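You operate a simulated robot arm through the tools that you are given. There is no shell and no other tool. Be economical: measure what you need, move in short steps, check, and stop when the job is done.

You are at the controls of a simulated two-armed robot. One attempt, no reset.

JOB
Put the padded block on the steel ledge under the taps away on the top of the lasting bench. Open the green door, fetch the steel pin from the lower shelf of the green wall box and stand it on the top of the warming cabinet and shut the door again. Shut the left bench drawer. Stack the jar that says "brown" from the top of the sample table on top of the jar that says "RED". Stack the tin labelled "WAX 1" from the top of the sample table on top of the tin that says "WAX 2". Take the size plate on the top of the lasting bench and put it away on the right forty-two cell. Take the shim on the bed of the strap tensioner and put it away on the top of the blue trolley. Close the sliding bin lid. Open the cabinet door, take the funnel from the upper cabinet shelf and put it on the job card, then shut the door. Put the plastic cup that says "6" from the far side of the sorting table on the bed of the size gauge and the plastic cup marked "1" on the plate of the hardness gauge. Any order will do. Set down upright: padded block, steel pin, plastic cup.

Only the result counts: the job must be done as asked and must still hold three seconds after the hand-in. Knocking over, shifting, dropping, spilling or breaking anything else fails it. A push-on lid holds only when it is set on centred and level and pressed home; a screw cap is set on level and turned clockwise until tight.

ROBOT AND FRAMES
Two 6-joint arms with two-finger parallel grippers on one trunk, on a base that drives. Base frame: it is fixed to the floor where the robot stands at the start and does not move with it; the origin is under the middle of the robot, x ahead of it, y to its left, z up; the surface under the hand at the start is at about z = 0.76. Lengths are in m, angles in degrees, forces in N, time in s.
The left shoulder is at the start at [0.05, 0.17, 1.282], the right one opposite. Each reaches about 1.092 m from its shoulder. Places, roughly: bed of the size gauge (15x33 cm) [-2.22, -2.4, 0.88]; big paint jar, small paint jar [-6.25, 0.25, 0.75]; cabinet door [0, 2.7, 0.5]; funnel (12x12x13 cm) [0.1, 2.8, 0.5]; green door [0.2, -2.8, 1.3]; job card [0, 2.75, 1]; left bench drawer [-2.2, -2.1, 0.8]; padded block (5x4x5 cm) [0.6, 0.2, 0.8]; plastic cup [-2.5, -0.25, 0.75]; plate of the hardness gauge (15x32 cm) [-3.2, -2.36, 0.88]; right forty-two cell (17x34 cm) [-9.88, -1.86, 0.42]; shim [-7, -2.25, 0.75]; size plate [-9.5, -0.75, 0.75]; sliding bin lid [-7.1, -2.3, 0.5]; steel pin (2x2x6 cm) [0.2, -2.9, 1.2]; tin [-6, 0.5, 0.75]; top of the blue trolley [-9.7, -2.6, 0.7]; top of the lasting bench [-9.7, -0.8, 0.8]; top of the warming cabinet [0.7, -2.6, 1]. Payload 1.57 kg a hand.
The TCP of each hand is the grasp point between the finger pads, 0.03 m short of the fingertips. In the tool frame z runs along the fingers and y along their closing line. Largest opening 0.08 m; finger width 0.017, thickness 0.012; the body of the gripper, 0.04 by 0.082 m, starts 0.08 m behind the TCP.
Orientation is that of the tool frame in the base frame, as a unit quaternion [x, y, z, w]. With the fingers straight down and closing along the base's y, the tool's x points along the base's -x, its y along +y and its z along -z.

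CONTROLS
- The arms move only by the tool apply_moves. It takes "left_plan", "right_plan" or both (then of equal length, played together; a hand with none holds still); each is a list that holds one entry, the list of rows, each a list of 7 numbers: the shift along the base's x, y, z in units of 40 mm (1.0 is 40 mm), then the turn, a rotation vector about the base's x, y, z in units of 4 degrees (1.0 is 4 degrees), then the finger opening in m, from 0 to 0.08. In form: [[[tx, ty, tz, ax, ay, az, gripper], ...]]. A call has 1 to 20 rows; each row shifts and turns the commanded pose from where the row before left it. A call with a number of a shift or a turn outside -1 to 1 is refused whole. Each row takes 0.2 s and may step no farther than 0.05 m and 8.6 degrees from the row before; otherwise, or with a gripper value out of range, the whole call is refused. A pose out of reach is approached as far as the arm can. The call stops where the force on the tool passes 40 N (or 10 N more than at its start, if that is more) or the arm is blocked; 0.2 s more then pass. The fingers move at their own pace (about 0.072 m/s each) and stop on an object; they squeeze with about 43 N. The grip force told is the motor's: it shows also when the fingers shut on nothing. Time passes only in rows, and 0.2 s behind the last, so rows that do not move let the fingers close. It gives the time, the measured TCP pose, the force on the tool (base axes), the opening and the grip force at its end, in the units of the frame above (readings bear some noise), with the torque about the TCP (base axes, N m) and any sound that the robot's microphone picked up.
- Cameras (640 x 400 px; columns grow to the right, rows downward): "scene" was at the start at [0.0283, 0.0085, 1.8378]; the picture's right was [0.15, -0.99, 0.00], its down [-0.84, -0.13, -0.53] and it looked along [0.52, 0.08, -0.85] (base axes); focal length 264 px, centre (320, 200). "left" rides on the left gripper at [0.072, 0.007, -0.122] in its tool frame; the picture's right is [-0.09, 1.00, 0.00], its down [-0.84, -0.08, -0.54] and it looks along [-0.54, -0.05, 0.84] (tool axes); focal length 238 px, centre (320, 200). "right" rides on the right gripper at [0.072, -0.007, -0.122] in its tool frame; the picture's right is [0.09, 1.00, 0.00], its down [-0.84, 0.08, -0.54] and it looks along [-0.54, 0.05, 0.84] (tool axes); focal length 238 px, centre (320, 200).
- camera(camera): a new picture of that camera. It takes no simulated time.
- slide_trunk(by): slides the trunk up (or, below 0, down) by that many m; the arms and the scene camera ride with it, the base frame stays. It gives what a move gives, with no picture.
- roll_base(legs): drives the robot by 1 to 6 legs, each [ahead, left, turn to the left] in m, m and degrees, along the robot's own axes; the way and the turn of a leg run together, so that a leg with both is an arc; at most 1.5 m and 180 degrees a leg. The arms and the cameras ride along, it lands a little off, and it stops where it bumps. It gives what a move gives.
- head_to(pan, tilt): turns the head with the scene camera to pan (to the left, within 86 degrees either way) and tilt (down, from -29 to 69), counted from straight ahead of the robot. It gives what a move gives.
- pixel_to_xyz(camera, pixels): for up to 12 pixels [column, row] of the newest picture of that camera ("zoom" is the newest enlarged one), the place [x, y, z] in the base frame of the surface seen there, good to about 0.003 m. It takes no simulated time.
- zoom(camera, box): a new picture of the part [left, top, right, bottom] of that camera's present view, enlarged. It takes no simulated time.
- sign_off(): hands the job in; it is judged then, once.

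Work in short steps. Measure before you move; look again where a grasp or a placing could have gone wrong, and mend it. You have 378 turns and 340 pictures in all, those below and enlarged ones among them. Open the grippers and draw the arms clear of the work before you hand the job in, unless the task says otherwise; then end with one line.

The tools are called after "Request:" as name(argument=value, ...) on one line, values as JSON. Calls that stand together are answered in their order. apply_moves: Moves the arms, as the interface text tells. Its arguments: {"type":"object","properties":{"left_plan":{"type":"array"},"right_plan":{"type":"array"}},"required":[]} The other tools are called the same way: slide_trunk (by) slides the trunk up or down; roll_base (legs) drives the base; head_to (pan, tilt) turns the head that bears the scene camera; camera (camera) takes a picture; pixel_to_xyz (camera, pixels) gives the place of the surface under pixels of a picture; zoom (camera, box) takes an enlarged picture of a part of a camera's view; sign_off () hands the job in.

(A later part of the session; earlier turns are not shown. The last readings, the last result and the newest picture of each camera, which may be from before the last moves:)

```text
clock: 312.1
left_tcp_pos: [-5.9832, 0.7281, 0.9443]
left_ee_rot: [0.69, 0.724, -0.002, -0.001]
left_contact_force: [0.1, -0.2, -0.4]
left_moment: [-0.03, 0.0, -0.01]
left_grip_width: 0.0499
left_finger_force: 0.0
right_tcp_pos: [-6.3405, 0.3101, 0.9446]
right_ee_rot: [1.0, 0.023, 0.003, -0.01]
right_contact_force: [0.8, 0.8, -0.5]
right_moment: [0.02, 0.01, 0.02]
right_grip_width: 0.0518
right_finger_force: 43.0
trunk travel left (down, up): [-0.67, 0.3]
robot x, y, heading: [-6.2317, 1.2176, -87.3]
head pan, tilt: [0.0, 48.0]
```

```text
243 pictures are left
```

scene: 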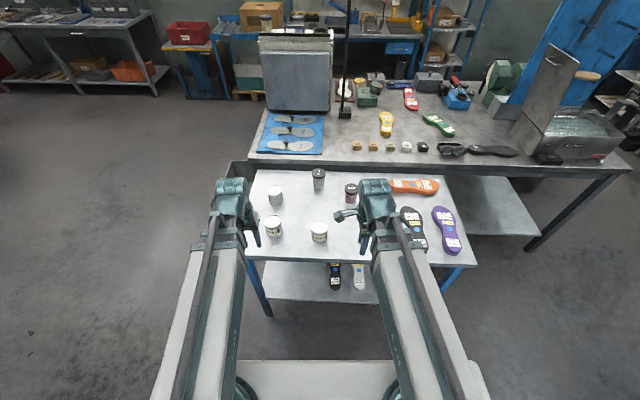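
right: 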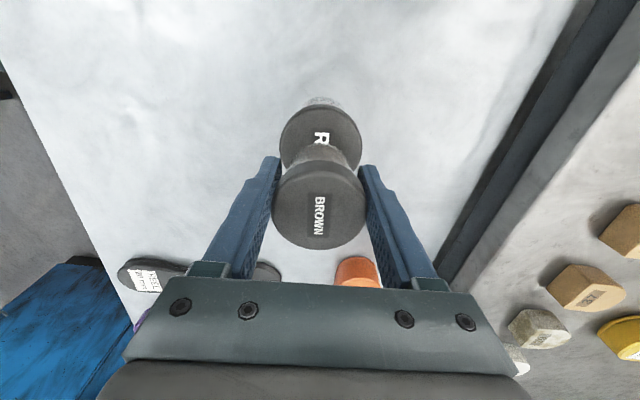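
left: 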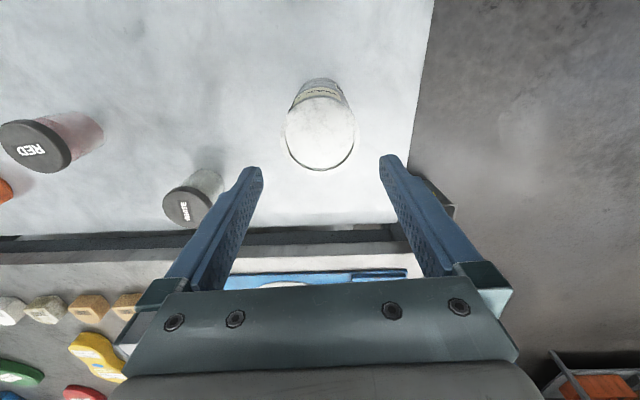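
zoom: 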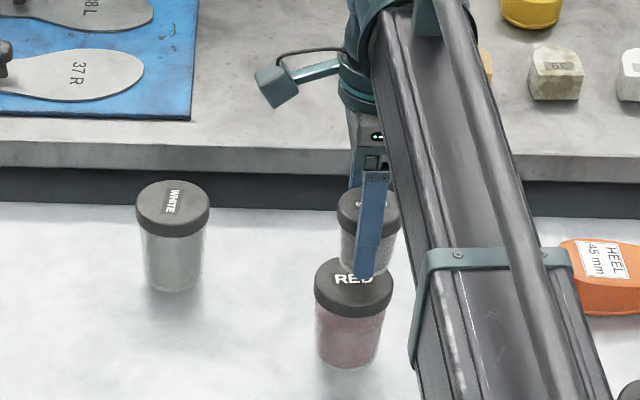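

Aligned. I lower in small steps to contact.

Request:
slide_trunk(by=-0.017)

Request:
slide_trunk(by=-0.004)

```text
clock: 312.7
left_tcp_pos: [-5.9822, 0.7283, 0.929]
left_ee_rot: [0.69, 0.724, -0.002, 0.0]
left_contact_force: [0.8, 0.0, 0.1]
left_moment: [0.01, 0.02, -0.01]
left_grip_width: 0.0501
left_finger_force: 0.0
right_tcp_pos: [-6.3408, 0.3113, 0.9279]
right_ee_rot: [1.0, 0.023, 0.003, -0.01]
right_contact_force: [1.2, 0.4, -0.7]
right_moment: [0.0, -0.01, 0.0]
right_grip_width: 0.052
right_finger_force: 43.1
trunk travel left (down, up): [-0.653, 0.317]
robot x, y, heading: [-6.2315, 1.2178, -87.5]
head pan, tilt: [0.0, 48.0]
```

```text
clock: 313.2
left_tcp_pos: [-5.9826, 0.7296, 0.9235]
left_ee_rot: [0.69, 0.723, -0.003, 0.0]
left_contact_force: [-0.9, -0.2, -0.4]
left_moment: [0.01, 0.01, 0.02]
left_grip_width: 0.0499
left_finger_force: 0.1
right_tcp_pos: [-6.3417, 0.3107, 0.9249]
right_ee_rot: [1.0, 0.023, 0.003, -0.009]
right_contact_force: [-0.7, -4.0, 13.3]
right_moment: [-0.39, 0.01, -0.01]
right_grip_width: 0.0519
right_finger_force: 43.0
trunk travel left (down, up): [-0.649, 0.321]
robot x, y, heading: [-6.2302, 1.2191, -87.4]
head pan, tilt: [0.0, 48.0]
```

Contact. Open, rise and check.

Request:
apply_moves(right_plan=[[[0, 0, 0, 0, 0, 0, 0.08], [0, 0, 0, 0, 0, 0, 0.08], [0, 0, 0, 0, 0, 0, 0.08]]])

Request:
slide_trunk(by=0.15)

Request:
camera(camera="right")

Request:
zoom(camera="scene", box=[300, 130, 396, 210])

```text
clock: 314.0
left_tcp_pos: [-5.982, 0.729, 0.9237]
left_ee_rot: [0.69, 0.724, -0.001, -0.002]
left_contact_force: [0.6, -0.4, 0.8]
left_moment: [-0.01, 0.01, 0.0]
left_grip_width: 0.05
left_finger_force: 0.1
right_tcp_pos: [-6.341, 0.3108, 0.9238]
right_ee_rot: [1.0, 0.023, 0.003, -0.01]
right_contact_force: [-0.3, 0.0, 0.1]
right_moment: [-0.04, 0.0, 0.0]
right_grip_width: 0.0801
right_finger_force: 0.1
trunk travel left (down, up): [-0.649, 0.321]
robot x, y, heading: [-6.2302, 1.2167, -87.4]
head pan, tilt: [0.0, 48.0]
```

```text
clock: 315.8
left_tcp_pos: [-5.9829, 0.7285, 1.073]
left_ee_rot: [0.69, 0.724, -0.002, -0.001]
left_contact_force: [-0.3, -1.0, 0.0]
left_moment: [-0.01, -0.03, -0.04]
left_grip_width: 0.0502
left_finger_force: 0.1
right_tcp_pos: [-6.3411, 0.3118, 1.0732]
right_ee_rot: [1.0, 0.023, 0.002, -0.009]
right_contact_force: [-0.4, -0.6, -0.1]
right_moment: [0.01, -0.03, -0.04]
right_grip_width: 0.08
right_finger_force: 0.0
trunk travel left (down, up): [-0.799, 0.171]
robot x, y, heading: [-6.2295, 1.2212, -87.4]
head pan, tilt: [0.0, 48.0]
```

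```text
242 pictures are left
```

right: 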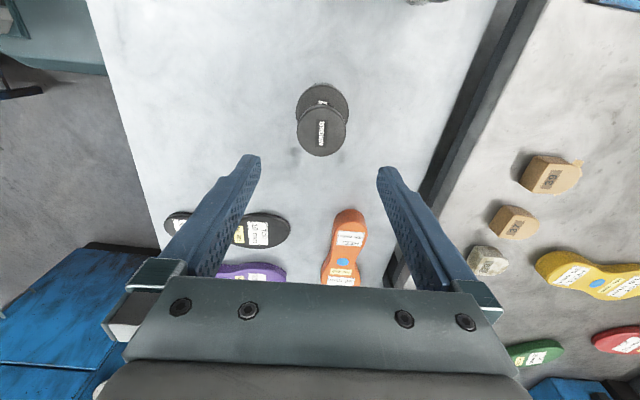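

```text
5.00 times, centred on (348, 170) of scene
```

zoom: 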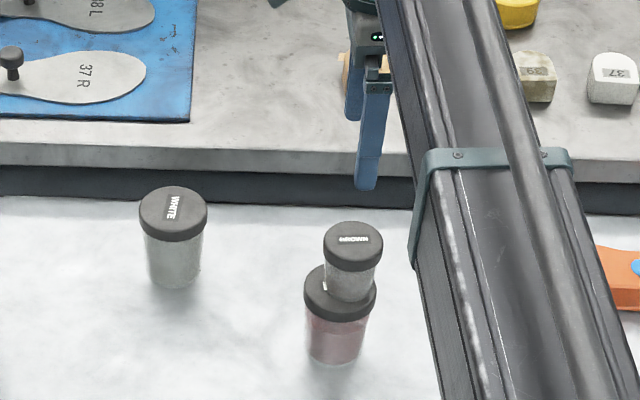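

The stack stands; I measure the two lids' offset.

Request:
pixel_to_xyz(camera="zoom", pixels=[[325, 243], [379, 245], [352, 224], [352, 262], [307, 295], [373, 297], [320, 275]])

```text
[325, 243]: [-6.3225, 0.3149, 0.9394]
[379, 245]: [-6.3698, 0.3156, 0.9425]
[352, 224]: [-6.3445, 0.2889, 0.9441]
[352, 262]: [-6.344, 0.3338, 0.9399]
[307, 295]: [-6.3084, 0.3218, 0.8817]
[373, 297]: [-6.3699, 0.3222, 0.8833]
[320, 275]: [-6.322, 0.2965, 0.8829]
```

Offset is only about 6 mm. I retract and drive to the far end of the sorting table, facing +x.

Request:
apply_moves(right_plan=[[[0, 1, 0, 0, 0, 0, 0.05], [0, 1, 0, 0, 0, 0, 0.05], [0, 1, 0, 0, 0, 0, 0.05], [0, 1, 0, 0, 0, 0, 0.05], [0, 1, 0, 0, 0, 0, 0.05], [0, 1, 0, 0, 0, 0, 0.05], [0, 1, 0, 0, 0, 0, 0.05], [0, 1, 0, 0, 0, 0, 0.05], [0, 1, 0, 0, 0, 0, 0.05], [0, 1, 0, 0, 0, 0, 0.05]]])

Request:
slide_trunk(by=0.1)

Request:
roll_base(legs=[[-0.1, 0, 0], [0, 0, 87.4], [1.4, 0, 0], [1.2, 0, 0], [0, -1.5, 0]])

Request:
camera(camera="scene")

```text
clock: 318.0
left_tcp_pos: [-5.982, 0.7297, 1.0741]
left_ee_rot: [0.691, 0.723, -0.002, 0.0]
left_contact_force: [0.0, -0.7, 0.2]
left_moment: [0.01, -0.03, 0.0]
left_grip_width: 0.0501
left_finger_force: 0.2
right_tcp_pos: [-6.3403, 0.7115, 1.0748]
right_ee_rot: [1.0, 0.022, 0.003, -0.009]
right_contact_force: [0.6, 0.3, -0.2]
right_moment: [-0.03, -0.04, 0.02]
right_grip_width: 0.0502
right_finger_force: 0.0
trunk travel left (down, up): [-0.799, 0.171]
robot x, y, heading: [-6.2357, 1.2193, -87.8]
head pan, tilt: [0.0, 48.0]
```

```text
clock: 319.3
left_tcp_pos: [-5.9832, 0.7294, 1.1741]
left_ee_rot: [0.69, 0.724, -0.002, -0.001]
left_contact_force: [-0.2, -0.6, -0.1]
left_moment: [0.02, 0.0, 0.04]
left_grip_width: 0.0497
left_finger_force: 0.0
right_tcp_pos: [-6.3411, 0.7113, 1.1732]
right_ee_rot: [1.0, 0.023, 0.002, -0.01]
right_contact_force: [-0.4, -0.6, -0.3]
right_moment: [0.03, 0.03, 0.0]
right_grip_width: 0.0499
right_finger_force: 0.1
trunk travel left (down, up): [-0.899, 0.071]
robot x, y, heading: [-6.2334, 1.2147, -87.5]
head pan, tilt: [0.0, 48.0]
```

```text
clock: 320.5
left_tcp_pos: [-5.9851, 0.8107, 1.1718]
left_ee_rot: [0.69, 0.724, -0.002, -0.001]
left_contact_force: [0.3, -0.1, -0.3]
left_moment: [0.04, -0.01, -0.01]
left_grip_width: 0.0499
left_finger_force: 0.1
right_tcp_pos: [-6.343, 0.7907, 1.1729]
right_ee_rot: [1.0, 0.023, 0.003, -0.011]
right_contact_force: [0.0, -0.5, 0.5]
right_moment: [0.06, 0.0, 0.01]
right_grip_width: 0.0497
right_finger_force: 0.0
trunk travel left (down, up): [-0.899, 0.071]
robot x, y, heading: [-6.2338, 1.2991, -87.2]
head pan, tilt: [0.0, 48.0]
stopped in leg 1: the robot was blocked; the commanded pose is now the measured one
```

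```text
240 pictures are left
```

scene: 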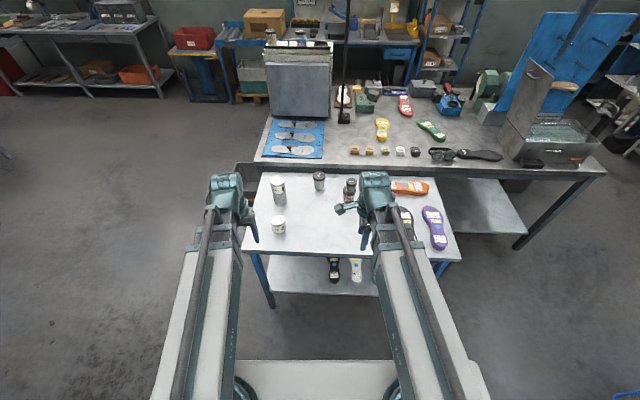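

The base bumped something behind (probably the stand). I move forward off it and strafe left along the table before turning.

Request:
roll_base(legs=[[0.06, 0, 0], [0, 1.4, 0]])

Request:
head_to(pan=-86, tilt=35)

Request:
camera(camera="scene")

```text
clock: 325.8
left_tcp_pos: [-4.9968, 0.8054, 1.1728]
left_ee_rot: [0.687, 0.727, -0.003, -0.001]
left_contact_force: [0.9, 0.7, 0.6]
left_moment: [0.0, 0.05, -0.01]
left_grip_width: 0.0499
left_finger_force: 0.1
right_tcp_pos: [-5.355, 0.7829, 1.1741]
right_ee_rot: [1.0, 0.027, 0.001, -0.008]
right_contact_force: [0.3, -0.9, -0.6]
right_moment: [-0.05, 0.05, 0.01]
right_grip_width: 0.0499
right_finger_force: 0.0
trunk travel left (down, up): [-0.899, 0.071]
robot x, y, heading: [-5.2554, 1.2925, -86.9]
head pan, tilt: [0.0, 48.0]
stopped in leg 2: the robot was blocked; the commanded pose is now the measured one
```

```text
clock: 327.4
left_tcp_pos: [-5.003, 0.8044, 1.1735]
left_ee_rot: [0.687, 0.726, -0.002, 0.0]
left_contact_force: [-0.2, -0.8, 0.6]
left_moment: [0.0, 0.0, 0.0]
left_grip_width: 0.0499
left_finger_force: 0.0
right_tcp_pos: [-5.3611, 0.7816, 1.1749]
right_ee_rot: [1.0, 0.026, 0.002, -0.009]
right_contact_force: [-0.2, 0.5, 0.0]
right_moment: [-0.04, 0.02, -0.01]
right_grip_width: 0.0501
right_finger_force: 0.1
trunk travel left (down, up): [-0.899, 0.071]
robot x, y, heading: [-5.2537, 1.2865, -87.0]
head pan, tilt: [-85.9, 35.0]
```

```text
239 pictures are left
```

scene: 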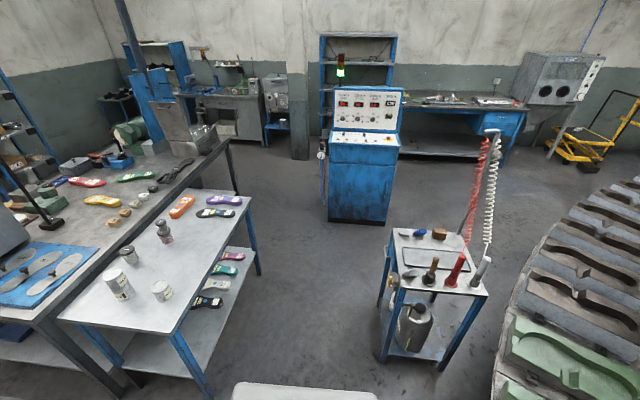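

Blocked again, now likely by the carousel behind me. I measure the stand and the carousel rim.

Request:
pixel_to_xyz(camera="scene", pixels=[[385, 355], [445, 365], [400, 250], [480, 295], [500, 360], [520, 300], [490, 395], [540, 230], [250, 280], [310, 330]])

Request:
head_to(pan=86, tilt=45)

Request:
camera(camera="scene")

```text
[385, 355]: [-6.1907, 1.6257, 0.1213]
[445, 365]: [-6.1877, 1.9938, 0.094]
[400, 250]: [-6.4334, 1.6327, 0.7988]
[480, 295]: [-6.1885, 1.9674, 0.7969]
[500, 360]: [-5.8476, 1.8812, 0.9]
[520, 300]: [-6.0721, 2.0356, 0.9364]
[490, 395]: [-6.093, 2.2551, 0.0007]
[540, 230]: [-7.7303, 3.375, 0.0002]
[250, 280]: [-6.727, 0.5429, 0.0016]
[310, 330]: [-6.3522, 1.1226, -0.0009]
```

```text
clock: 330.0
left_tcp_pos: [-5.0028, 0.8045, 1.1738]
left_ee_rot: [0.688, 0.726, -0.002, 0.0]
left_contact_force: [0.0, -0.6, 0.6]
left_moment: [-0.01, 0.02, 0.02]
left_grip_width: 0.0499
left_finger_force: 0.1
right_tcp_pos: [-5.3593, 0.7815, 1.1732]
right_ee_rot: [1.0, 0.026, 0.002, -0.009]
right_contact_force: [0.5, 0.0, -0.7]
right_moment: [0.01, 0.02, -0.01]
right_grip_width: 0.0501
right_finger_force: 0.1
trunk travel left (down, up): [-0.899, 0.071]
robot x, y, heading: [-5.2596, 1.2908, -86.6]
head pan, tilt: [85.9, 45.0]
```

```text
238 pictures are left
```

scene: 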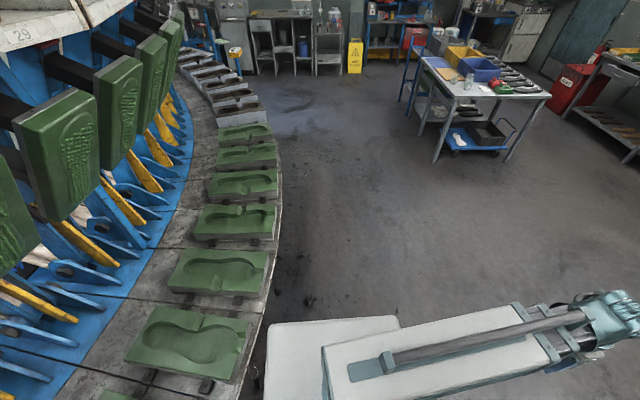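

I move forward clear of the carousel rim, turn to +x, and continue to the sorting table end.

Request:
roll_base(legs=[[0.6, 0, 0], [0, 0, 86.8], [1.0, 0, 0], [0.65, 0, 0], [0, -1.0, 0]])

Request:
head_to(pan=0, tilt=45)

Request:
camera(camera="scene")

```text
clock: 350.0
left_tcp_pos: [-3.0806, -0.0834, 1.1747]
left_ee_rot: [0.004, 1.0, -0.002, 0.001]
left_contact_force: [-0.7, -0.7, 1.0]
left_moment: [0.02, -0.05, -0.04]
left_grip_width: 0.0498
left_finger_force: 0.0
right_tcp_pos: [-3.0827, -0.4415, 1.1746]
right_ee_rot: [0.711, 0.703, -0.004, -0.009]
right_contact_force: [-0.3, -0.3, -0.2]
right_moment: [0.02, -0.02, -0.02]
right_grip_width: 0.0502
right_finger_force: 0.1
trunk travel left (down, up): [-0.899, 0.071]
robot x, y, heading: [-3.5837, -0.3062, -0.6]
head pan, tilt: [85.9, 45.0]
```

```text
clock: 351.6
left_tcp_pos: [-3.0817, -0.0829, 1.1741]
left_ee_rot: [0.004, 1.0, -0.002, 0.001]
left_contact_force: [0.0, 0.1, 0.8]
left_moment: [0.04, 0.02, 0.0]
left_grip_width: 0.0501
left_finger_force: 0.1
right_tcp_pos: [-3.0819, -0.4408, 1.1738]
right_ee_rot: [0.711, 0.704, -0.005, -0.008]
right_contact_force: [0.3, -0.7, -0.9]
right_moment: [-0.03, 0.01, 0.0]
right_grip_width: 0.0499
right_finger_force: 0.1
trunk travel left (down, up): [-0.899, 0.071]
robot x, y, heading: [-3.5825, -0.303, -0.5]
head pan, tilt: [0.0, 45.0]
```

```text
237 pictures are left
```

scene: 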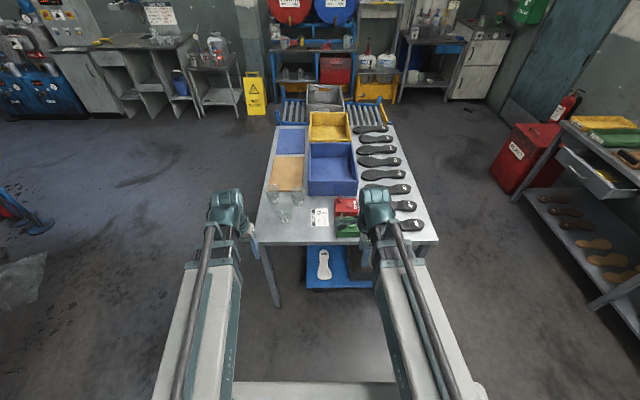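

Request:
zoom(camera="scene", box=[250, 180, 330, 245])

Request:
camera(camera="left")

```text
6.15 times, centred on (290, 212) of scene
```

zoom: 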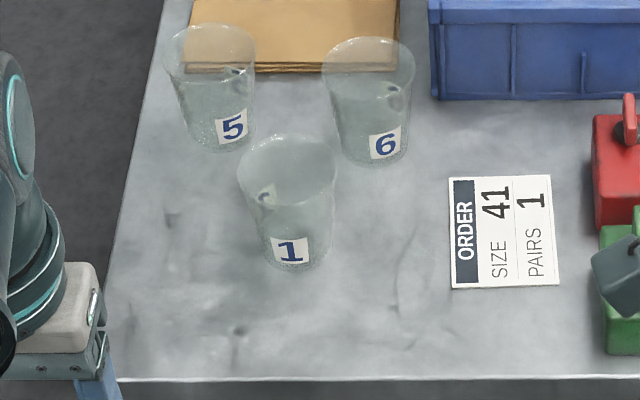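

```text
235 pictures are left
```

left: 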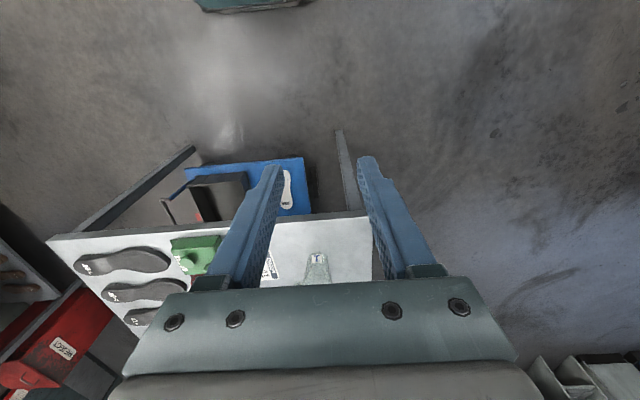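

Cups 5, 6 and 1 are there. I measure 1 and 6 and the surrounding spots.

Request:
pixel_to_xyz(camera="zoom", pixels=[[291, 250], [385, 145], [286, 175], [240, 170], [334, 170], [368, 80], [325, 75], [413, 70], [286, 268], [380, 163], [232, 125], [200, 350]])

```text
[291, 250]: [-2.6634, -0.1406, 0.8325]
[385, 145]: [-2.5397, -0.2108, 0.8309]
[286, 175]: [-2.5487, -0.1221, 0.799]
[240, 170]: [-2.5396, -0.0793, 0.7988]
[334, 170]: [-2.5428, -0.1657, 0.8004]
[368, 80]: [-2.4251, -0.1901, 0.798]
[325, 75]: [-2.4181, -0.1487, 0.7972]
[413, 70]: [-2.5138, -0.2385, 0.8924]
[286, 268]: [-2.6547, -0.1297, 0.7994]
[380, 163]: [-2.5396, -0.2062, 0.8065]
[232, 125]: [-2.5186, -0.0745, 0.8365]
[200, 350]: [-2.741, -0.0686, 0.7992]
```

Before gripping I look at the gauges on the bench to my right.

Request:
head_to(pan=-70, tilt=25)

Request:
camera(camera="scene")

Request:
zoom(camera="scene", box=[120, 120, 440, 320])

```text
clock: 353.0
left_tcp_pos: [-3.0816, -0.0831, 1.1733]
left_ee_rot: [0.004, 1.0, -0.002, 0.001]
left_contact_force: [-0.4, -0.8, 0.8]
left_moment: [-0.04, 0.0, 0.0]
left_grip_width: 0.0495
left_finger_force: 0.1
right_tcp_pos: [-3.0827, -0.4424, 1.1724]
right_ee_rot: [0.711, 0.703, -0.005, -0.009]
right_contact_force: [0.4, 0.9, 0.3]
right_moment: [-0.05, -0.02, 0.02]
right_grip_width: 0.0499
right_finger_force: 0.0
trunk travel left (down, up): [-0.899, 0.071]
robot x, y, heading: [-3.5834, -0.3047, -0.5]
head pan, tilt: [-70.0, 25.0]
```

```text
234 pictures are left
```

scene: 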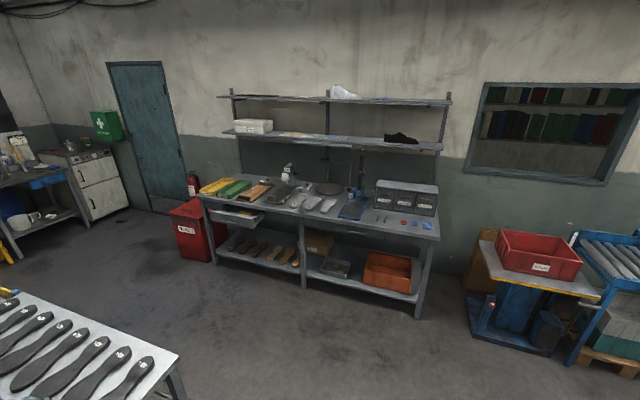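

```text
2.00 times, centred on (280, 220) of scene
```

zoom: 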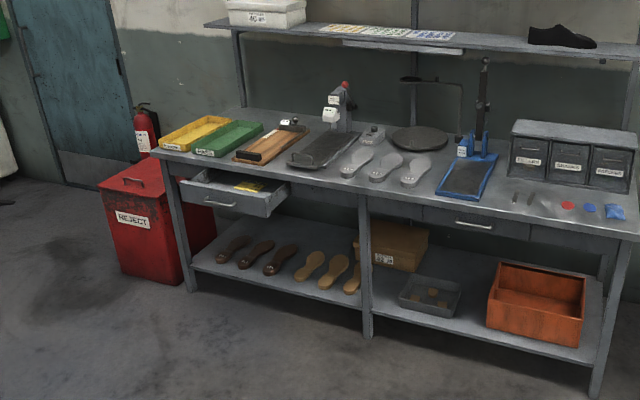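

The bench gauges are open from above, so I'll grip the cups from the top. I drive 0.25 m closer and look down on cup 1 with the left hand.

Request:
roll_base(legs=[[0.25, 0.05, 0.5]])

Request:
head_to(pan=10, tilt=50)

Request:
apply_moves(left_plan=[[[0.9, -0.1, 0, 0, 0, 0, 0.08], [0.9, -0.1, 0, 0, 0, 0, 0.08], [0.9, -0.1, 0, 0, 0, 0, 0.08], [0.9, -0.1, 0, 0, 0, 0, 0.08], [0, 0, 0, 0, 0, 0, 0.08]]])

Request:
camera(camera="left")

Request:
zoom(camera="scene", box=[230, 140, 390, 240])

```text
clock: 354.8
left_tcp_pos: [-2.8309, -0.0335, 1.1732]
left_ee_rot: [0.002, 1.0, -0.002, 0.0]
left_contact_force: [-0.1, 0.0, -0.8]
left_moment: [-0.01, 0.06, 0.01]
left_grip_width: 0.05
left_finger_force: 0.0
right_tcp_pos: [-2.8301, -0.3921, 1.1727]
right_ee_rot: [0.709, 0.705, -0.005, -0.009]
right_contact_force: [-0.6, 0.5, -0.1]
right_moment: [0.01, -0.01, 0.0]
right_grip_width: 0.0498
right_finger_force: 0.1
trunk travel left (down, up): [-0.899, 0.071]
robot x, y, heading: [-3.3338, -0.2593, -0.1]
head pan, tilt: [-70.0, 25.0]
```

```text
clock: 356.3
left_tcp_pos: [-2.8329, -0.0342, 1.1736]
left_ee_rot: [0.003, 1.0, -0.002, 0.001]
left_contact_force: [-0.1, 0.0, -0.7]
left_moment: [0.0, -0.05, -0.01]
left_grip_width: 0.0499
left_finger_force: 0.1
right_tcp_pos: [-2.8304, -0.3915, 1.174]
right_ee_rot: [0.709, 0.705, -0.006, -0.009]
right_contact_force: [-0.9, -0.4, 0.9]
right_moment: [-0.02, -0.02, -0.04]
right_grip_width: 0.0498
right_finger_force: 0.0
trunk travel left (down, up): [-0.899, 0.071]
robot x, y, heading: [-3.3324, -0.2565, -0.5]
head pan, tilt: [10.0, 50.0]
```

```text
clock: 357.5
left_tcp_pos: [-2.688, -0.0487, 1.174]
left_ee_rot: [0.003, 1.0, -0.002, 0.001]
left_contact_force: [0.0, 0.6, -0.5]
left_moment: [0.01, -0.02, -0.04]
left_grip_width: 0.08
left_finger_force: 0.1
right_tcp_pos: [-2.8321, -0.3914, 1.1738]
right_ee_rot: [0.71, 0.705, -0.004, -0.009]
right_contact_force: [0.3, -0.4, 0.5]
right_moment: [0.0, -0.04, 0.02]
right_grip_width: 0.0499
right_finger_force: 0.1
trunk travel left (down, up): [-0.899, 0.071]
robot x, y, heading: [-3.3323, -0.2565, -0.4]
head pan, tilt: [10.0, 50.0]
```

```text
232 pictures are left
```

left: 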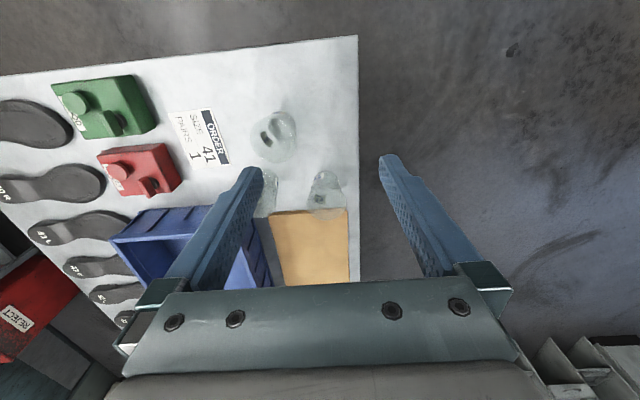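

```text
4.00 times, centred on (310, 190) of scene
```

zoom: 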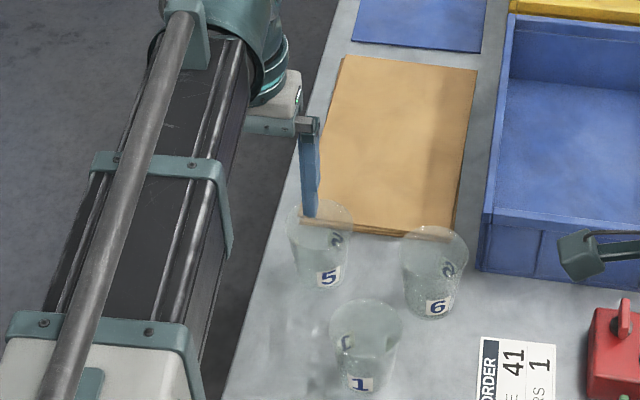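

I move over the estimated centre of cup 1 (-2.630, -0.133) and look again.

Request:
apply_moves(left_plan=[[[0.48, -0.7, 0, 0, 0, 0, 0.08], [0.48, -0.7, 0, 0, 0, 0, 0.08], [0.48, -0.7, 0, 0, 0, 0, 0.08], [0, 0, 0, 0, 0, 0, 0.08]]])

Request:
slide_trunk(by=-0.12)

Request:
zoom(camera="left", box=[240, 70, 400, 170])

```text
clock: 358.5
left_tcp_pos: [-2.63, -0.1325, 1.1734]
left_ee_rot: [0.002, 1.0, -0.002, 0.001]
left_contact_force: [0.8, -0.2, 0.8]
left_moment: [0.0, -0.02, -0.02]
left_grip_width: 0.0802
left_finger_force: 0.0
right_tcp_pos: [-2.832, -0.3911, 1.1732]
right_ee_rot: [0.71, 0.704, -0.004, -0.008]
right_contact_force: [0.5, -0.3, 1.0]
right_moment: [-0.03, 0.0, -0.04]
right_grip_width: 0.05
right_finger_force: 0.0
trunk travel left (down, up): [-0.899, 0.071]
robot x, y, heading: [-3.3317, -0.2559, -0.1]
head pan, tilt: [10.0, 50.0]
```

```text
clock: 360.0
left_tcp_pos: [-2.6306, -0.1323, 1.054]
left_ee_rot: [0.002, 1.0, -0.001, 0.001]
left_contact_force: [0.4, -0.5, 0.1]
left_moment: [0.01, -0.02, 0.0]
left_grip_width: 0.0802
left_finger_force: 0.1
right_tcp_pos: [-2.8322, -0.3916, 1.0546]
right_ee_rot: [0.71, 0.704, -0.006, -0.009]
right_contact_force: [0.2, -0.4, 0.2]
right_moment: [0.02, 0.01, 0.03]
right_grip_width: 0.0501
right_finger_force: 0.1
trunk travel left (down, up): [-0.779, 0.191]
robot x, y, heading: [-3.3361, -0.2558, -0.4]
head pan, tilt: [10.0, 50.0]
```

```text
4.00 times, centred on (320, 120) of left
```

zoom: 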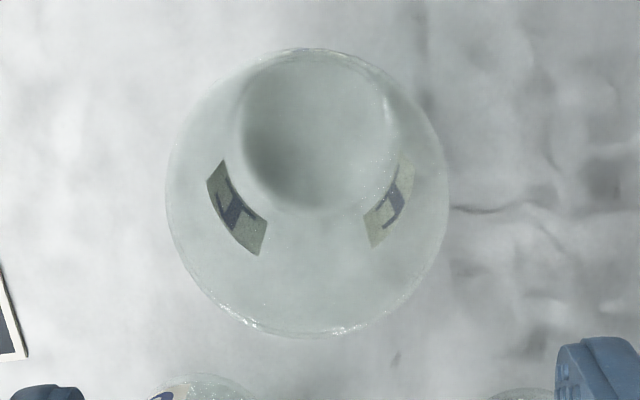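

Cup 1's rim looks about 84 mm wide, too wide to span, so I'll pinch its wall with one finger inside. I measure rim points.

Request:
pixel_to_xyz(camera="zoom", pixels=[[167, 200], [448, 190], [300, 335], [350, 330], [170, 230], [445, 230], [240, 320], [200, 290], [420, 280], [165, 180], [330, 50], [305, 180]])

```text
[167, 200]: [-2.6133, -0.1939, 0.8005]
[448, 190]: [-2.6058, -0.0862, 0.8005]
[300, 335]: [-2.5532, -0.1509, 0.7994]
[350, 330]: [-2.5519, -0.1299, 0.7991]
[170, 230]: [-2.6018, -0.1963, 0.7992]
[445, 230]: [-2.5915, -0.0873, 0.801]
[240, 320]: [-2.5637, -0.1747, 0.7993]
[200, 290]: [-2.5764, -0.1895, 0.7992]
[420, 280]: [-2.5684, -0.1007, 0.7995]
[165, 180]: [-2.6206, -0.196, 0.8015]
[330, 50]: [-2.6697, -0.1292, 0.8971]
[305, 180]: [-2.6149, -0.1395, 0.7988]
```

Cup 1's rim centre is about (-2.630, -0.136), rim z 0.897, radius 0.040. I will pinch its +y wall with the hand tilted 8° to match the taper.

Request:
apply_moves(left_plan=[[[0, 0.3, 0, -0.7, 0, 0, 0.04], [0, 0.3, 0, -0.7, 0, 0, 0.04], [0, 0.28, 0, -0.7, 0, 0, 0.04], [0, 0, 0, 0, 0, 0, 0.04]]])

Request:
slide_trunk(by=-0.11)

Request:
camera(camera="left")

Request:
zoom(camera="scene", box=[270, 120, 366, 200])

```text
clock: 361.0
left_tcp_pos: [-2.6305, -0.0964, 1.0552]
left_ee_rot: [0.003, 0.997, -0.075, 0.001]
left_contact_force: [-0.5, 0.8, -0.7]
left_moment: [0.0, 0.01, -0.02]
left_grip_width: 0.0399
left_finger_force: 0.0
right_tcp_pos: [-2.8299, -0.3923, 1.0541]
right_ee_rot: [0.71, 0.704, -0.005, -0.009]
right_contact_force: [0.8, -0.3, -0.5]
right_moment: [0.01, -0.02, -0.01]
right_grip_width: 0.0502
right_finger_force: 0.0
trunk travel left (down, up): [-0.779, 0.191]
robot x, y, heading: [-3.3342, -0.2578, -0.4]
head pan, tilt: [10.0, 50.0]
```

```text
clock: 362.5
left_tcp_pos: [-2.6316, -0.0973, 0.9471]
left_ee_rot: [0.003, 0.997, -0.075, 0.0]
left_contact_force: [0.1, -0.2, -0.4]
left_moment: [-0.01, -0.01, 0.01]
left_grip_width: 0.0402
left_finger_force: 0.1
right_tcp_pos: [-2.8323, -0.3918, 0.9437]
right_ee_rot: [0.71, 0.704, -0.005, -0.009]
right_contact_force: [0.2, 0.4, 0.0]
right_moment: [0.0, -0.03, -0.02]
right_grip_width: 0.0496
right_finger_force: 0.1
trunk travel left (down, up): [-0.669, 0.301]
robot x, y, heading: [-3.3291, -0.2554, -0.4]
head pan, tilt: [10.0, 50.0]
```

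```text
229 pictures are left
```

left: 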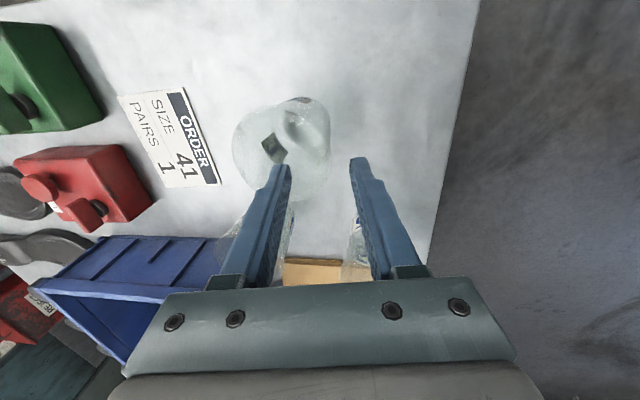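

```text
5.00 times, centred on (318, 160) of scene
```

zoom: 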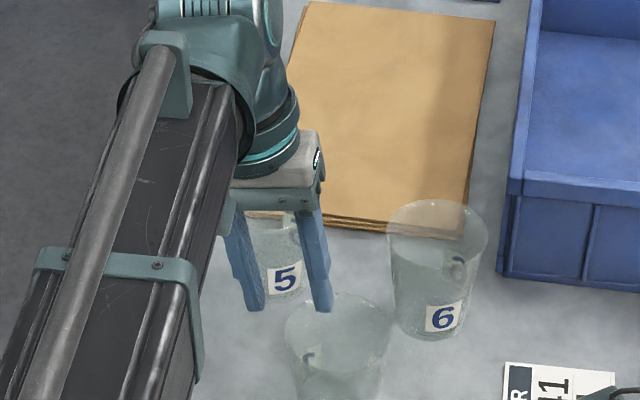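

The rim edge lies between the fingertips. I lower 0.05 and pinch.

Request:
slide_trunk(by=-0.05)

Request:
zoom(camera="left", box=[200, 60, 440, 210])

```text
clock: 363.4
left_tcp_pos: [-2.6322, -0.0969, 0.8957]
left_ee_rot: [0.003, 0.997, -0.075, 0.001]
left_contact_force: [0.7, -0.7, 0.5]
left_moment: [0.01, -0.02, 0.02]
left_grip_width: 0.04
left_finger_force: 0.1
right_tcp_pos: [-2.8312, -0.3911, 0.8929]
right_ee_rot: [0.709, 0.705, -0.004, -0.008]
right_contact_force: [-0.1, -0.2, 0.0]
right_moment: [0.01, -0.01, 0.0]
right_grip_width: 0.0501
right_finger_force: 0.1
trunk travel left (down, up): [-0.619, 0.351]
robot x, y, heading: [-3.3352, -0.257, -0.2]
head pan, tilt: [10.0, 50.0]
```

```text
2.67 times, centred on (320, 135) of left
```

zoom: 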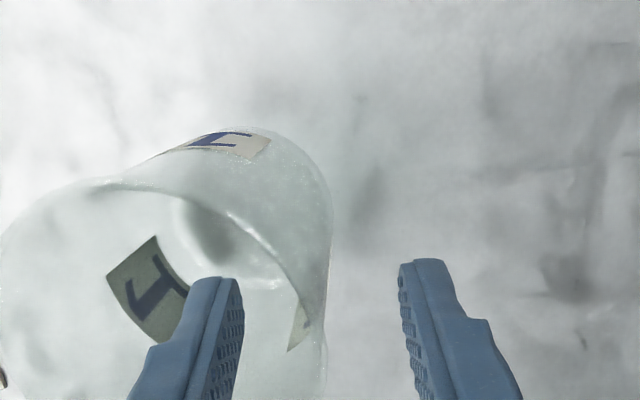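

One finger is inside, one outside. I close gently.

Request:
apply_moves(left_plan=[[[0, 0, 0, 0, 0, 0, 0.0], [0, 0, 0, 0, 0, 0, 0.0], [0, 0, 0, 0, 0, 0, 0.0], [0, 0, 0, 0, 0, 0, 0.0]]])

Request:
slide_trunk(by=0.15)

Request:
camera(camera="left")

Request:
zoom(camera="scene", box=[270, 120, 366, 200])

```text
clock: 364.4
left_tcp_pos: [-2.6317, -0.0958, 0.8957]
left_ee_rot: [0.002, 0.997, -0.075, 0.001]
left_contact_force: [0.4, 0.4, -0.7]
left_moment: [0.01, -0.01, -0.01]
left_grip_width: 0.0049
left_finger_force: 14.2
right_tcp_pos: [-2.8297, -0.3911, 0.8928]
right_ee_rot: [0.71, 0.704, -0.006, -0.009]
right_contact_force: [0.3, -0.2, 0.0]
right_moment: [0.02, 0.0, 0.03]
right_grip_width: 0.0498
right_finger_force: 0.1
trunk travel left (down, up): [-0.619, 0.351]
robot x, y, heading: [-3.3347, -0.2591, -0.2]
head pan, tilt: [10.0, 50.0]
```

```text
clock: 366.1
left_tcp_pos: [-2.6316, -0.0967, 1.0454]
left_ee_rot: [0.003, 0.997, -0.075, 0.001]
left_contact_force: [0.5, 0.2, -0.1]
left_moment: [0.02, -0.02, 0.01]
left_grip_width: 0.0052
left_finger_force: 13.9
right_tcp_pos: [-2.8312, -0.3915, 1.0433]
right_ee_rot: [0.709, 0.705, -0.005, -0.009]
right_contact_force: [0.2, 0.0, -0.3]
right_moment: [-0.02, 0.01, 0.03]
right_grip_width: 0.05
right_finger_force: 0.1
trunk travel left (down, up): [-0.769, 0.201]
robot x, y, heading: [-3.3308, -0.2549, -0.5]
head pan, tilt: [10.0, 50.0]
```

```text
226 pictures are left
```

left: 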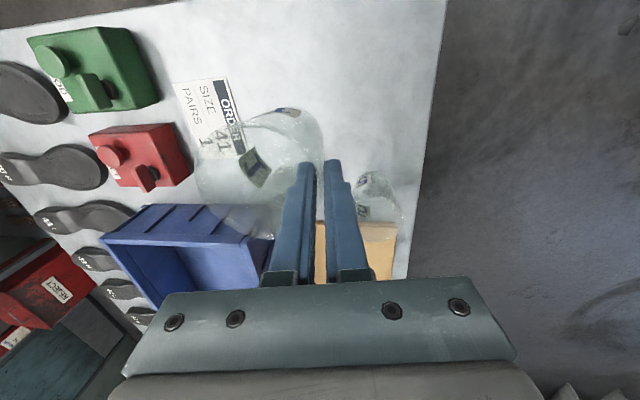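

```text
5.00 times, centred on (318, 160) of scene
```

zoom: 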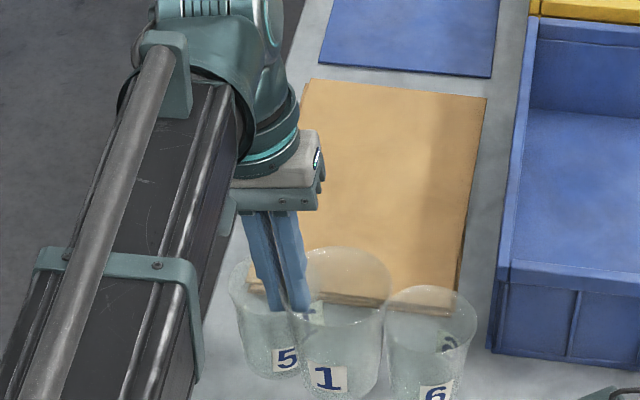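

Cup 1 is held upright. I pull the left hand back off the table and send the right hand over cup 6.

Request:
apply_moves(left_plan=[[[-0.85, 0.45, 0, 0, 0, 0, 0], [-0.85, 0.45, 0, 0, 0, 0, 0], [-0.85, 0.45, 0, 0, 0, 0, 0], [-0.85, 0.45, 0, 0, 0, 0, 0], [-0.85, 0.45, 0, 0, 0, 0, 0], [-0.85, 0.45, 0, 0, 0, 0, 0], [-0.85, 0.45, 0, 0, 0, 0, 0], [0, 0, 0, 0, 0, 0, 0], [0, 0, 0, 0, 0, 0, 0], [0, 0, 0, 0, 0, 0, 0], [0, 0, 0, 0, 0, 0, 0], [0, 0, 0, 0, 0, 0, 0]]], right_plan=[[[0, 0, 0, 0, 0, 0, 0.04], [0, 0, 0, 0, 0, 0, 0.04], [0, 0, 0, 0, 0, 0, 0.04], [0.87, 0.52, 0, 0, 0, 0, 0.04], [0.87, 0.52, 0, 0, 0, 0, 0.04], [0.87, 0.52, 0, 0, 0, 0, 0.04], [0.87, 0.52, 0, 0, 0, 0, 0.04], [0.87, 0.52, 0, 0, 0, 0, 0.04], [0.87, 0.52, 0, 0, 0, 0, 0.04], [0.87, 0.52, 0, 0, 0, 0, 0.04], [0.87, 0.52, 0, 0, 0, 0, 0.04], [0.87, 0.52, 0, 0, 0, 0, 0.04]]])

Request:
zoom(camera="right", box=[240, 60, 400, 160])

Request:
zoom(camera="scene", box=[240, 100, 400, 220])

```text
clock: 368.7
left_tcp_pos: [-2.865, 0.0287, 1.0455]
left_ee_rot: [0.003, 0.997, -0.074, 0.001]
left_contact_force: [-0.1, 0.5, -0.5]
left_moment: [0.0, -0.02, 0.0]
left_grip_width: 0.0051
left_finger_force: 13.7
right_tcp_pos: [-2.5155, -0.2024, 1.044]
right_ee_rot: [0.709, 0.705, -0.004, -0.008]
right_contact_force: [0.7, 0.0, 0.4]
right_moment: [-0.02, 0.0, -0.02]
right_grip_width: 0.0399
right_finger_force: 0.1
trunk travel left (down, up): [-0.769, 0.201]
robot x, y, heading: [-3.3323, -0.259, -0.2]
head pan, tilt: [10.0, 50.0]
```

```text
4.00 times, centred on (320, 110) of right
```

zoom: 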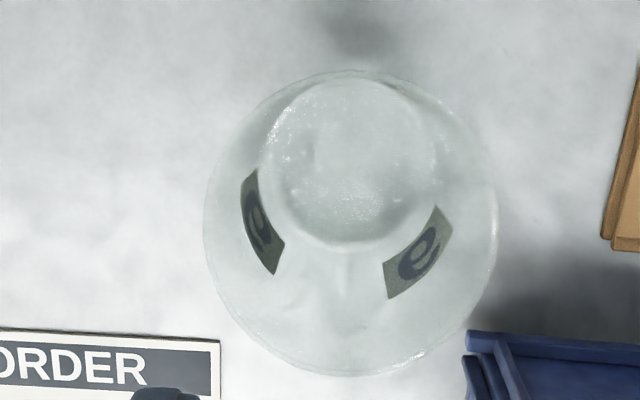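

```text
3.33 times, centred on (320, 160) of scene
```

zoom: 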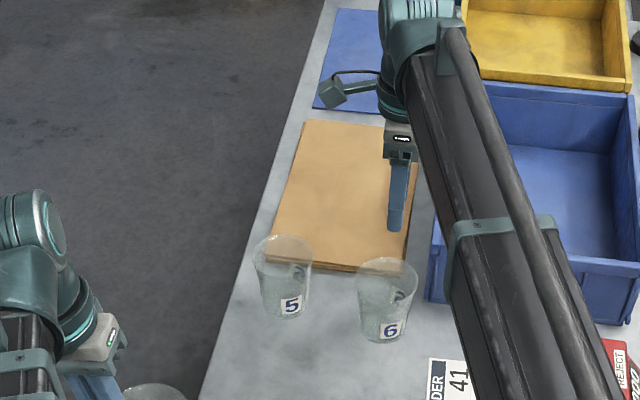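

I measure rays through the rim edges of cup 6.

Request:
pixel_to_xyz(camera="right", pixels=[[320, 110]])

Request:
zoom(camera="right", box=[240, 60, 400, 160])

Request:
pixel_to_xyz(camera="zoom", pixels=[[201, 220], [500, 225], [350, 379], [345, 70], [350, 72], [203, 240], [497, 240], [345, 376], [250, 330], [450, 335]])

```text
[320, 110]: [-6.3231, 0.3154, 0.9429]
```

```text
4.00 times, centred on (320, 110) of right
```

zoom: 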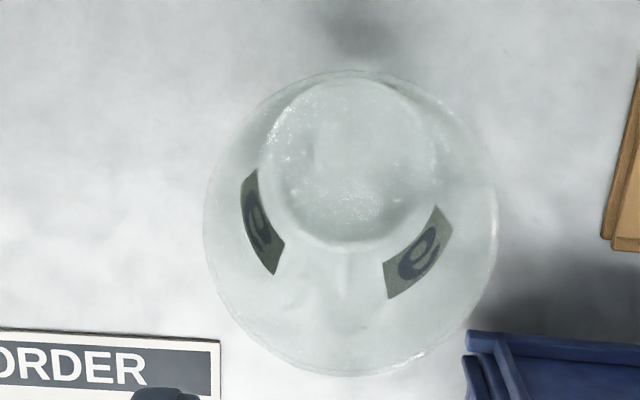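

```text
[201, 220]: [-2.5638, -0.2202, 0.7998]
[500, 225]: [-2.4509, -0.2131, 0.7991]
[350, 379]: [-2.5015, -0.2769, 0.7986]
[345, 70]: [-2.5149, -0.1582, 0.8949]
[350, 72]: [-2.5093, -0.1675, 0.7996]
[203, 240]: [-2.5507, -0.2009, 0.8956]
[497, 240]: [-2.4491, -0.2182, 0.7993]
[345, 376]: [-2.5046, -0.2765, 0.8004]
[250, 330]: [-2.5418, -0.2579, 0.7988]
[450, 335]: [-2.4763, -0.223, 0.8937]
```

Cup 6's rim centre is (-2.510, -0.1995), radius 0.041. I set the right hand to pinch its -x wall, tilted to match.

Request:
apply_moves(right_plan=[[[-0.3, 0.03, 0, 0, -0.8, 0, 0.04], [-0.3, 0.03, 0, 0, -0.8, 0, 0.04], [-0.24, 0, 0, 0, -0.75, 0, 0.04], [0, 0, 0, 0, 0, 0, 0.04]]])

Request:
slide_trunk(by=-0.1)

Request:
zoom(camera="right", box=[200, 60, 440, 210])

Request:
zoom(camera="scene", box=[250, 100, 378, 200])

```text
clock: 369.7
left_tcp_pos: [-2.8655, 0.0298, 1.0461]
left_ee_rot: [0.003, 0.997, -0.075, 0.001]
left_contact_force: [-0.1, 0.3, 0.3]
left_moment: [-0.02, 0.01, 0.01]
left_grip_width: 0.0049
left_finger_force: 14.1
right_tcp_pos: [-2.5521, -0.2011, 1.0456]
right_ee_rot: [0.708, 0.702, 0.054, 0.05]
right_contact_force: [0.2, -0.5, 0.7]
right_moment: [0.0, 0.0, 0.01]
right_grip_width: 0.0401
right_finger_force: 0.1
trunk travel left (down, up): [-0.769, 0.201]
robot x, y, heading: [-3.3327, -0.256, -0.4]
head pan, tilt: [10.0, 50.0]
```

```text
clock: 371.1
left_tcp_pos: [-2.8665, 0.0286, 0.9465]
left_ee_rot: [0.003, 0.997, -0.075, 0.0]
left_contact_force: [0.3, 0.0, 0.2]
left_moment: [0.0, -0.04, -0.06]
left_grip_width: 0.005
left_finger_force: 14.2
right_tcp_pos: [-2.5511, -0.2027, 0.9457]
right_ee_rot: [0.708, 0.703, 0.053, 0.048]
right_contact_force: [-0.3, 0.1, 0.8]
right_moment: [0.03, 0.0, -0.01]
right_grip_width: 0.0399
right_finger_force: 0.0
trunk travel left (down, up): [-0.669, 0.301]
robot x, y, heading: [-3.3328, -0.258, -0.5]
head pan, tilt: [10.0, 50.0]
```

```text
2.67 times, centred on (320, 135) of right
```

zoom: 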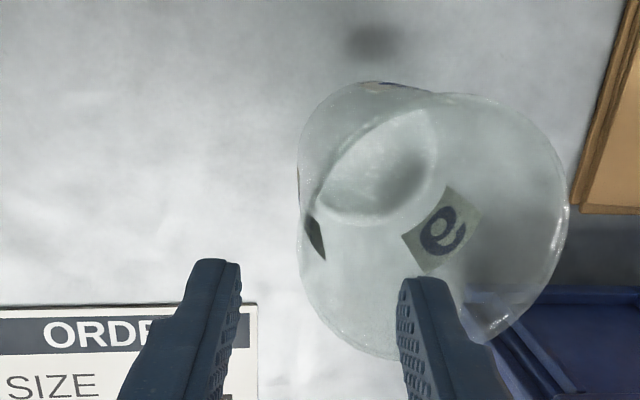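

```text
4.00 times, centred on (314, 150) of scene
```

zoom: 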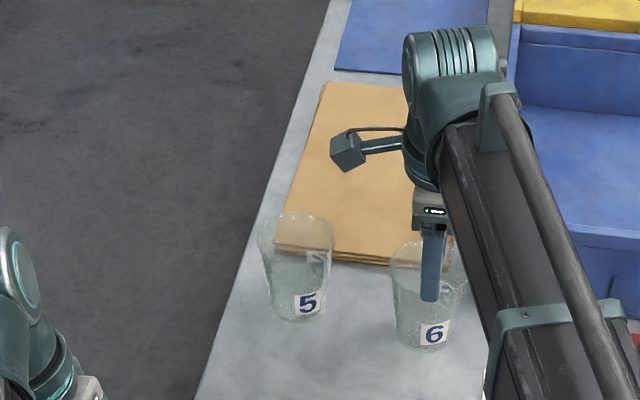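

Rim wall is between the fingers. I lower and pinch.

Request:
slide_trunk(by=-0.051)

Request:
zoom(camera="right", box=[200, 60, 440, 210])

Request:
apply_moves(right_plan=[[[0, 0, 0, 0, 0, 0, 0.0], [0, 0, 0, 0, 0, 0, 0.0], [0, 0, 0, 0, 0, 0, 0.0], [0, 0, 0, 0, 0, 0, 0.0]]])

Request:
slide_trunk(by=0.2)

Request:
camera(camera="scene")

```text
clock: 372.0
left_tcp_pos: [-2.8667, 0.0299, 0.8955]
left_ee_rot: [0.003, 0.997, -0.075, 0.001]
left_contact_force: [-0.9, 0.6, 0.5]
left_moment: [0.0, -0.02, 0.0]
left_grip_width: 0.0049
left_finger_force: 13.9
right_tcp_pos: [-2.5526, -0.2029, 0.8949]
right_ee_rot: [0.708, 0.702, 0.054, 0.049]
right_contact_force: [0.2, -0.3, 0.2]
right_moment: [0.0, 0.01, 0.04]
right_grip_width: 0.0399
right_finger_force: 0.0
trunk travel left (down, up): [-0.618, 0.352]
robot x, y, heading: [-3.3346, -0.2545, -0.6]
head pan, tilt: [10.0, 50.0]
```

```text
2.67 times, centred on (320, 135) of right
```

zoom: 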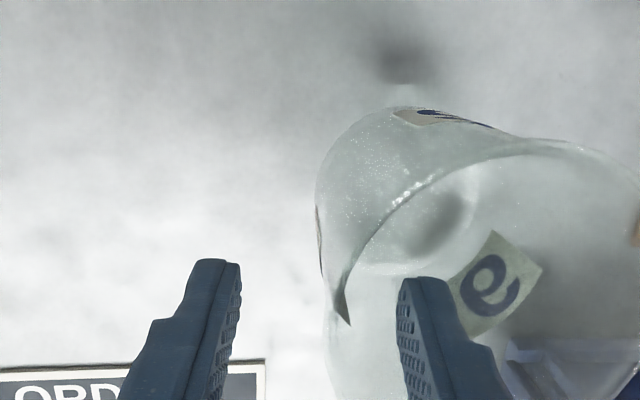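

```text
clock: 373.0
left_tcp_pos: [-2.8668, 0.0294, 0.8959]
left_ee_rot: [0.003, 0.997, -0.076, 0.0]
left_contact_force: [-0.2, 0.7, 0.3]
left_moment: [0.0, 0.0, 0.0]
left_grip_width: 0.0051
left_finger_force: 14.1
right_tcp_pos: [-2.5519, -0.2025, 0.8956]
right_ee_rot: [0.707, 0.703, 0.054, 0.05]
right_contact_force: [-0.2, -0.2, 0.1]
right_moment: [-0.01, 0.0, 0.03]
right_grip_width: 0.0015
right_finger_force: 14.2
trunk travel left (down, up): [-0.618, 0.352]
robot x, y, heading: [-3.336, -0.255, -0.3]
head pan, tilt: [10.0, 50.0]
```

```text
clock: 375.2
left_tcp_pos: [-2.8665, 0.0302, 1.0966]
left_ee_rot: [0.002, 0.997, -0.075, 0.0]
left_contact_force: [0.8, 0.3, -0.4]
left_moment: [-0.02, 0.01, -0.02]
left_grip_width: 0.005
left_finger_force: 13.9
right_tcp_pos: [-2.5516, -0.2034, 1.0949]
right_ee_rot: [0.708, 0.702, 0.054, 0.049]
right_contact_force: [-0.8, -0.3, -0.3]
right_moment: [-0.02, 0.02, 0.0]
right_grip_width: 0.0014
right_finger_force: 14.1
trunk travel left (down, up): [-0.818, 0.152]
robot x, y, heading: [-3.3347, -0.2563, -0.5]
head pan, tilt: [10.0, 50.0]
```

```text
218 pictures are left
```

scene: 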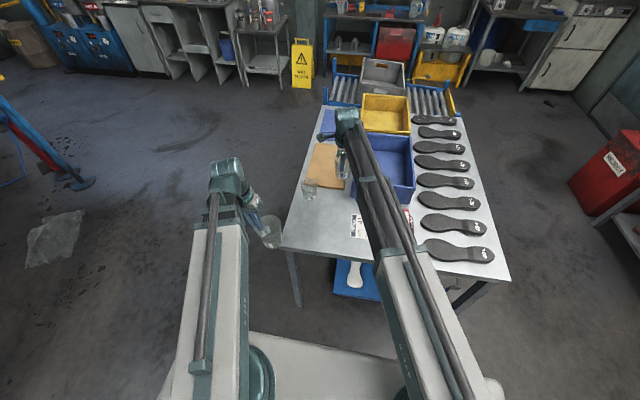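

I check both held cups closely.

Request:
zoom(camera="scene", box=[200, 110, 392, 260])

Request:
camera(camera="left")

Request:
camera(camera="right")

```text
2.67 times, centred on (296, 185) of scene
```

zoom: 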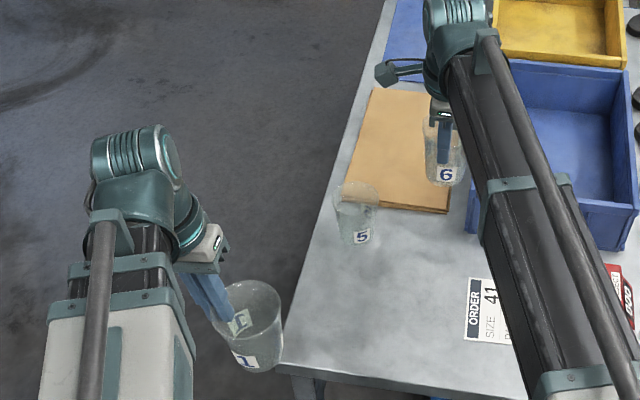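

```text
216 pictures are left
```

left: 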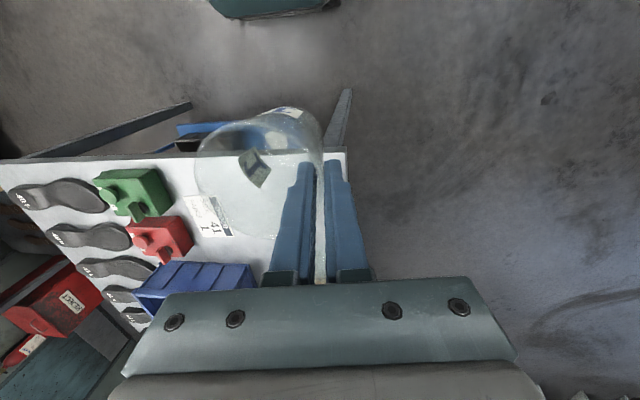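

```text
215 pictures are left
```

right: 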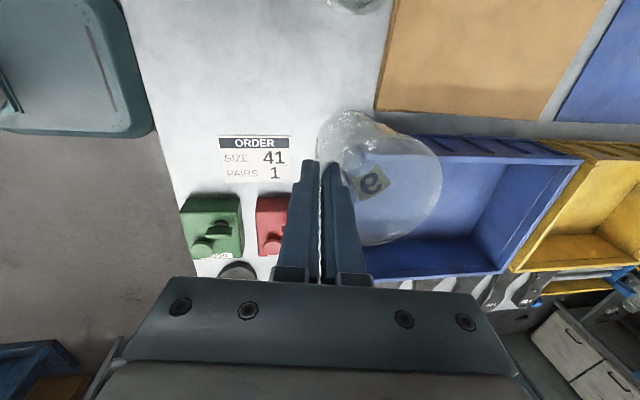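

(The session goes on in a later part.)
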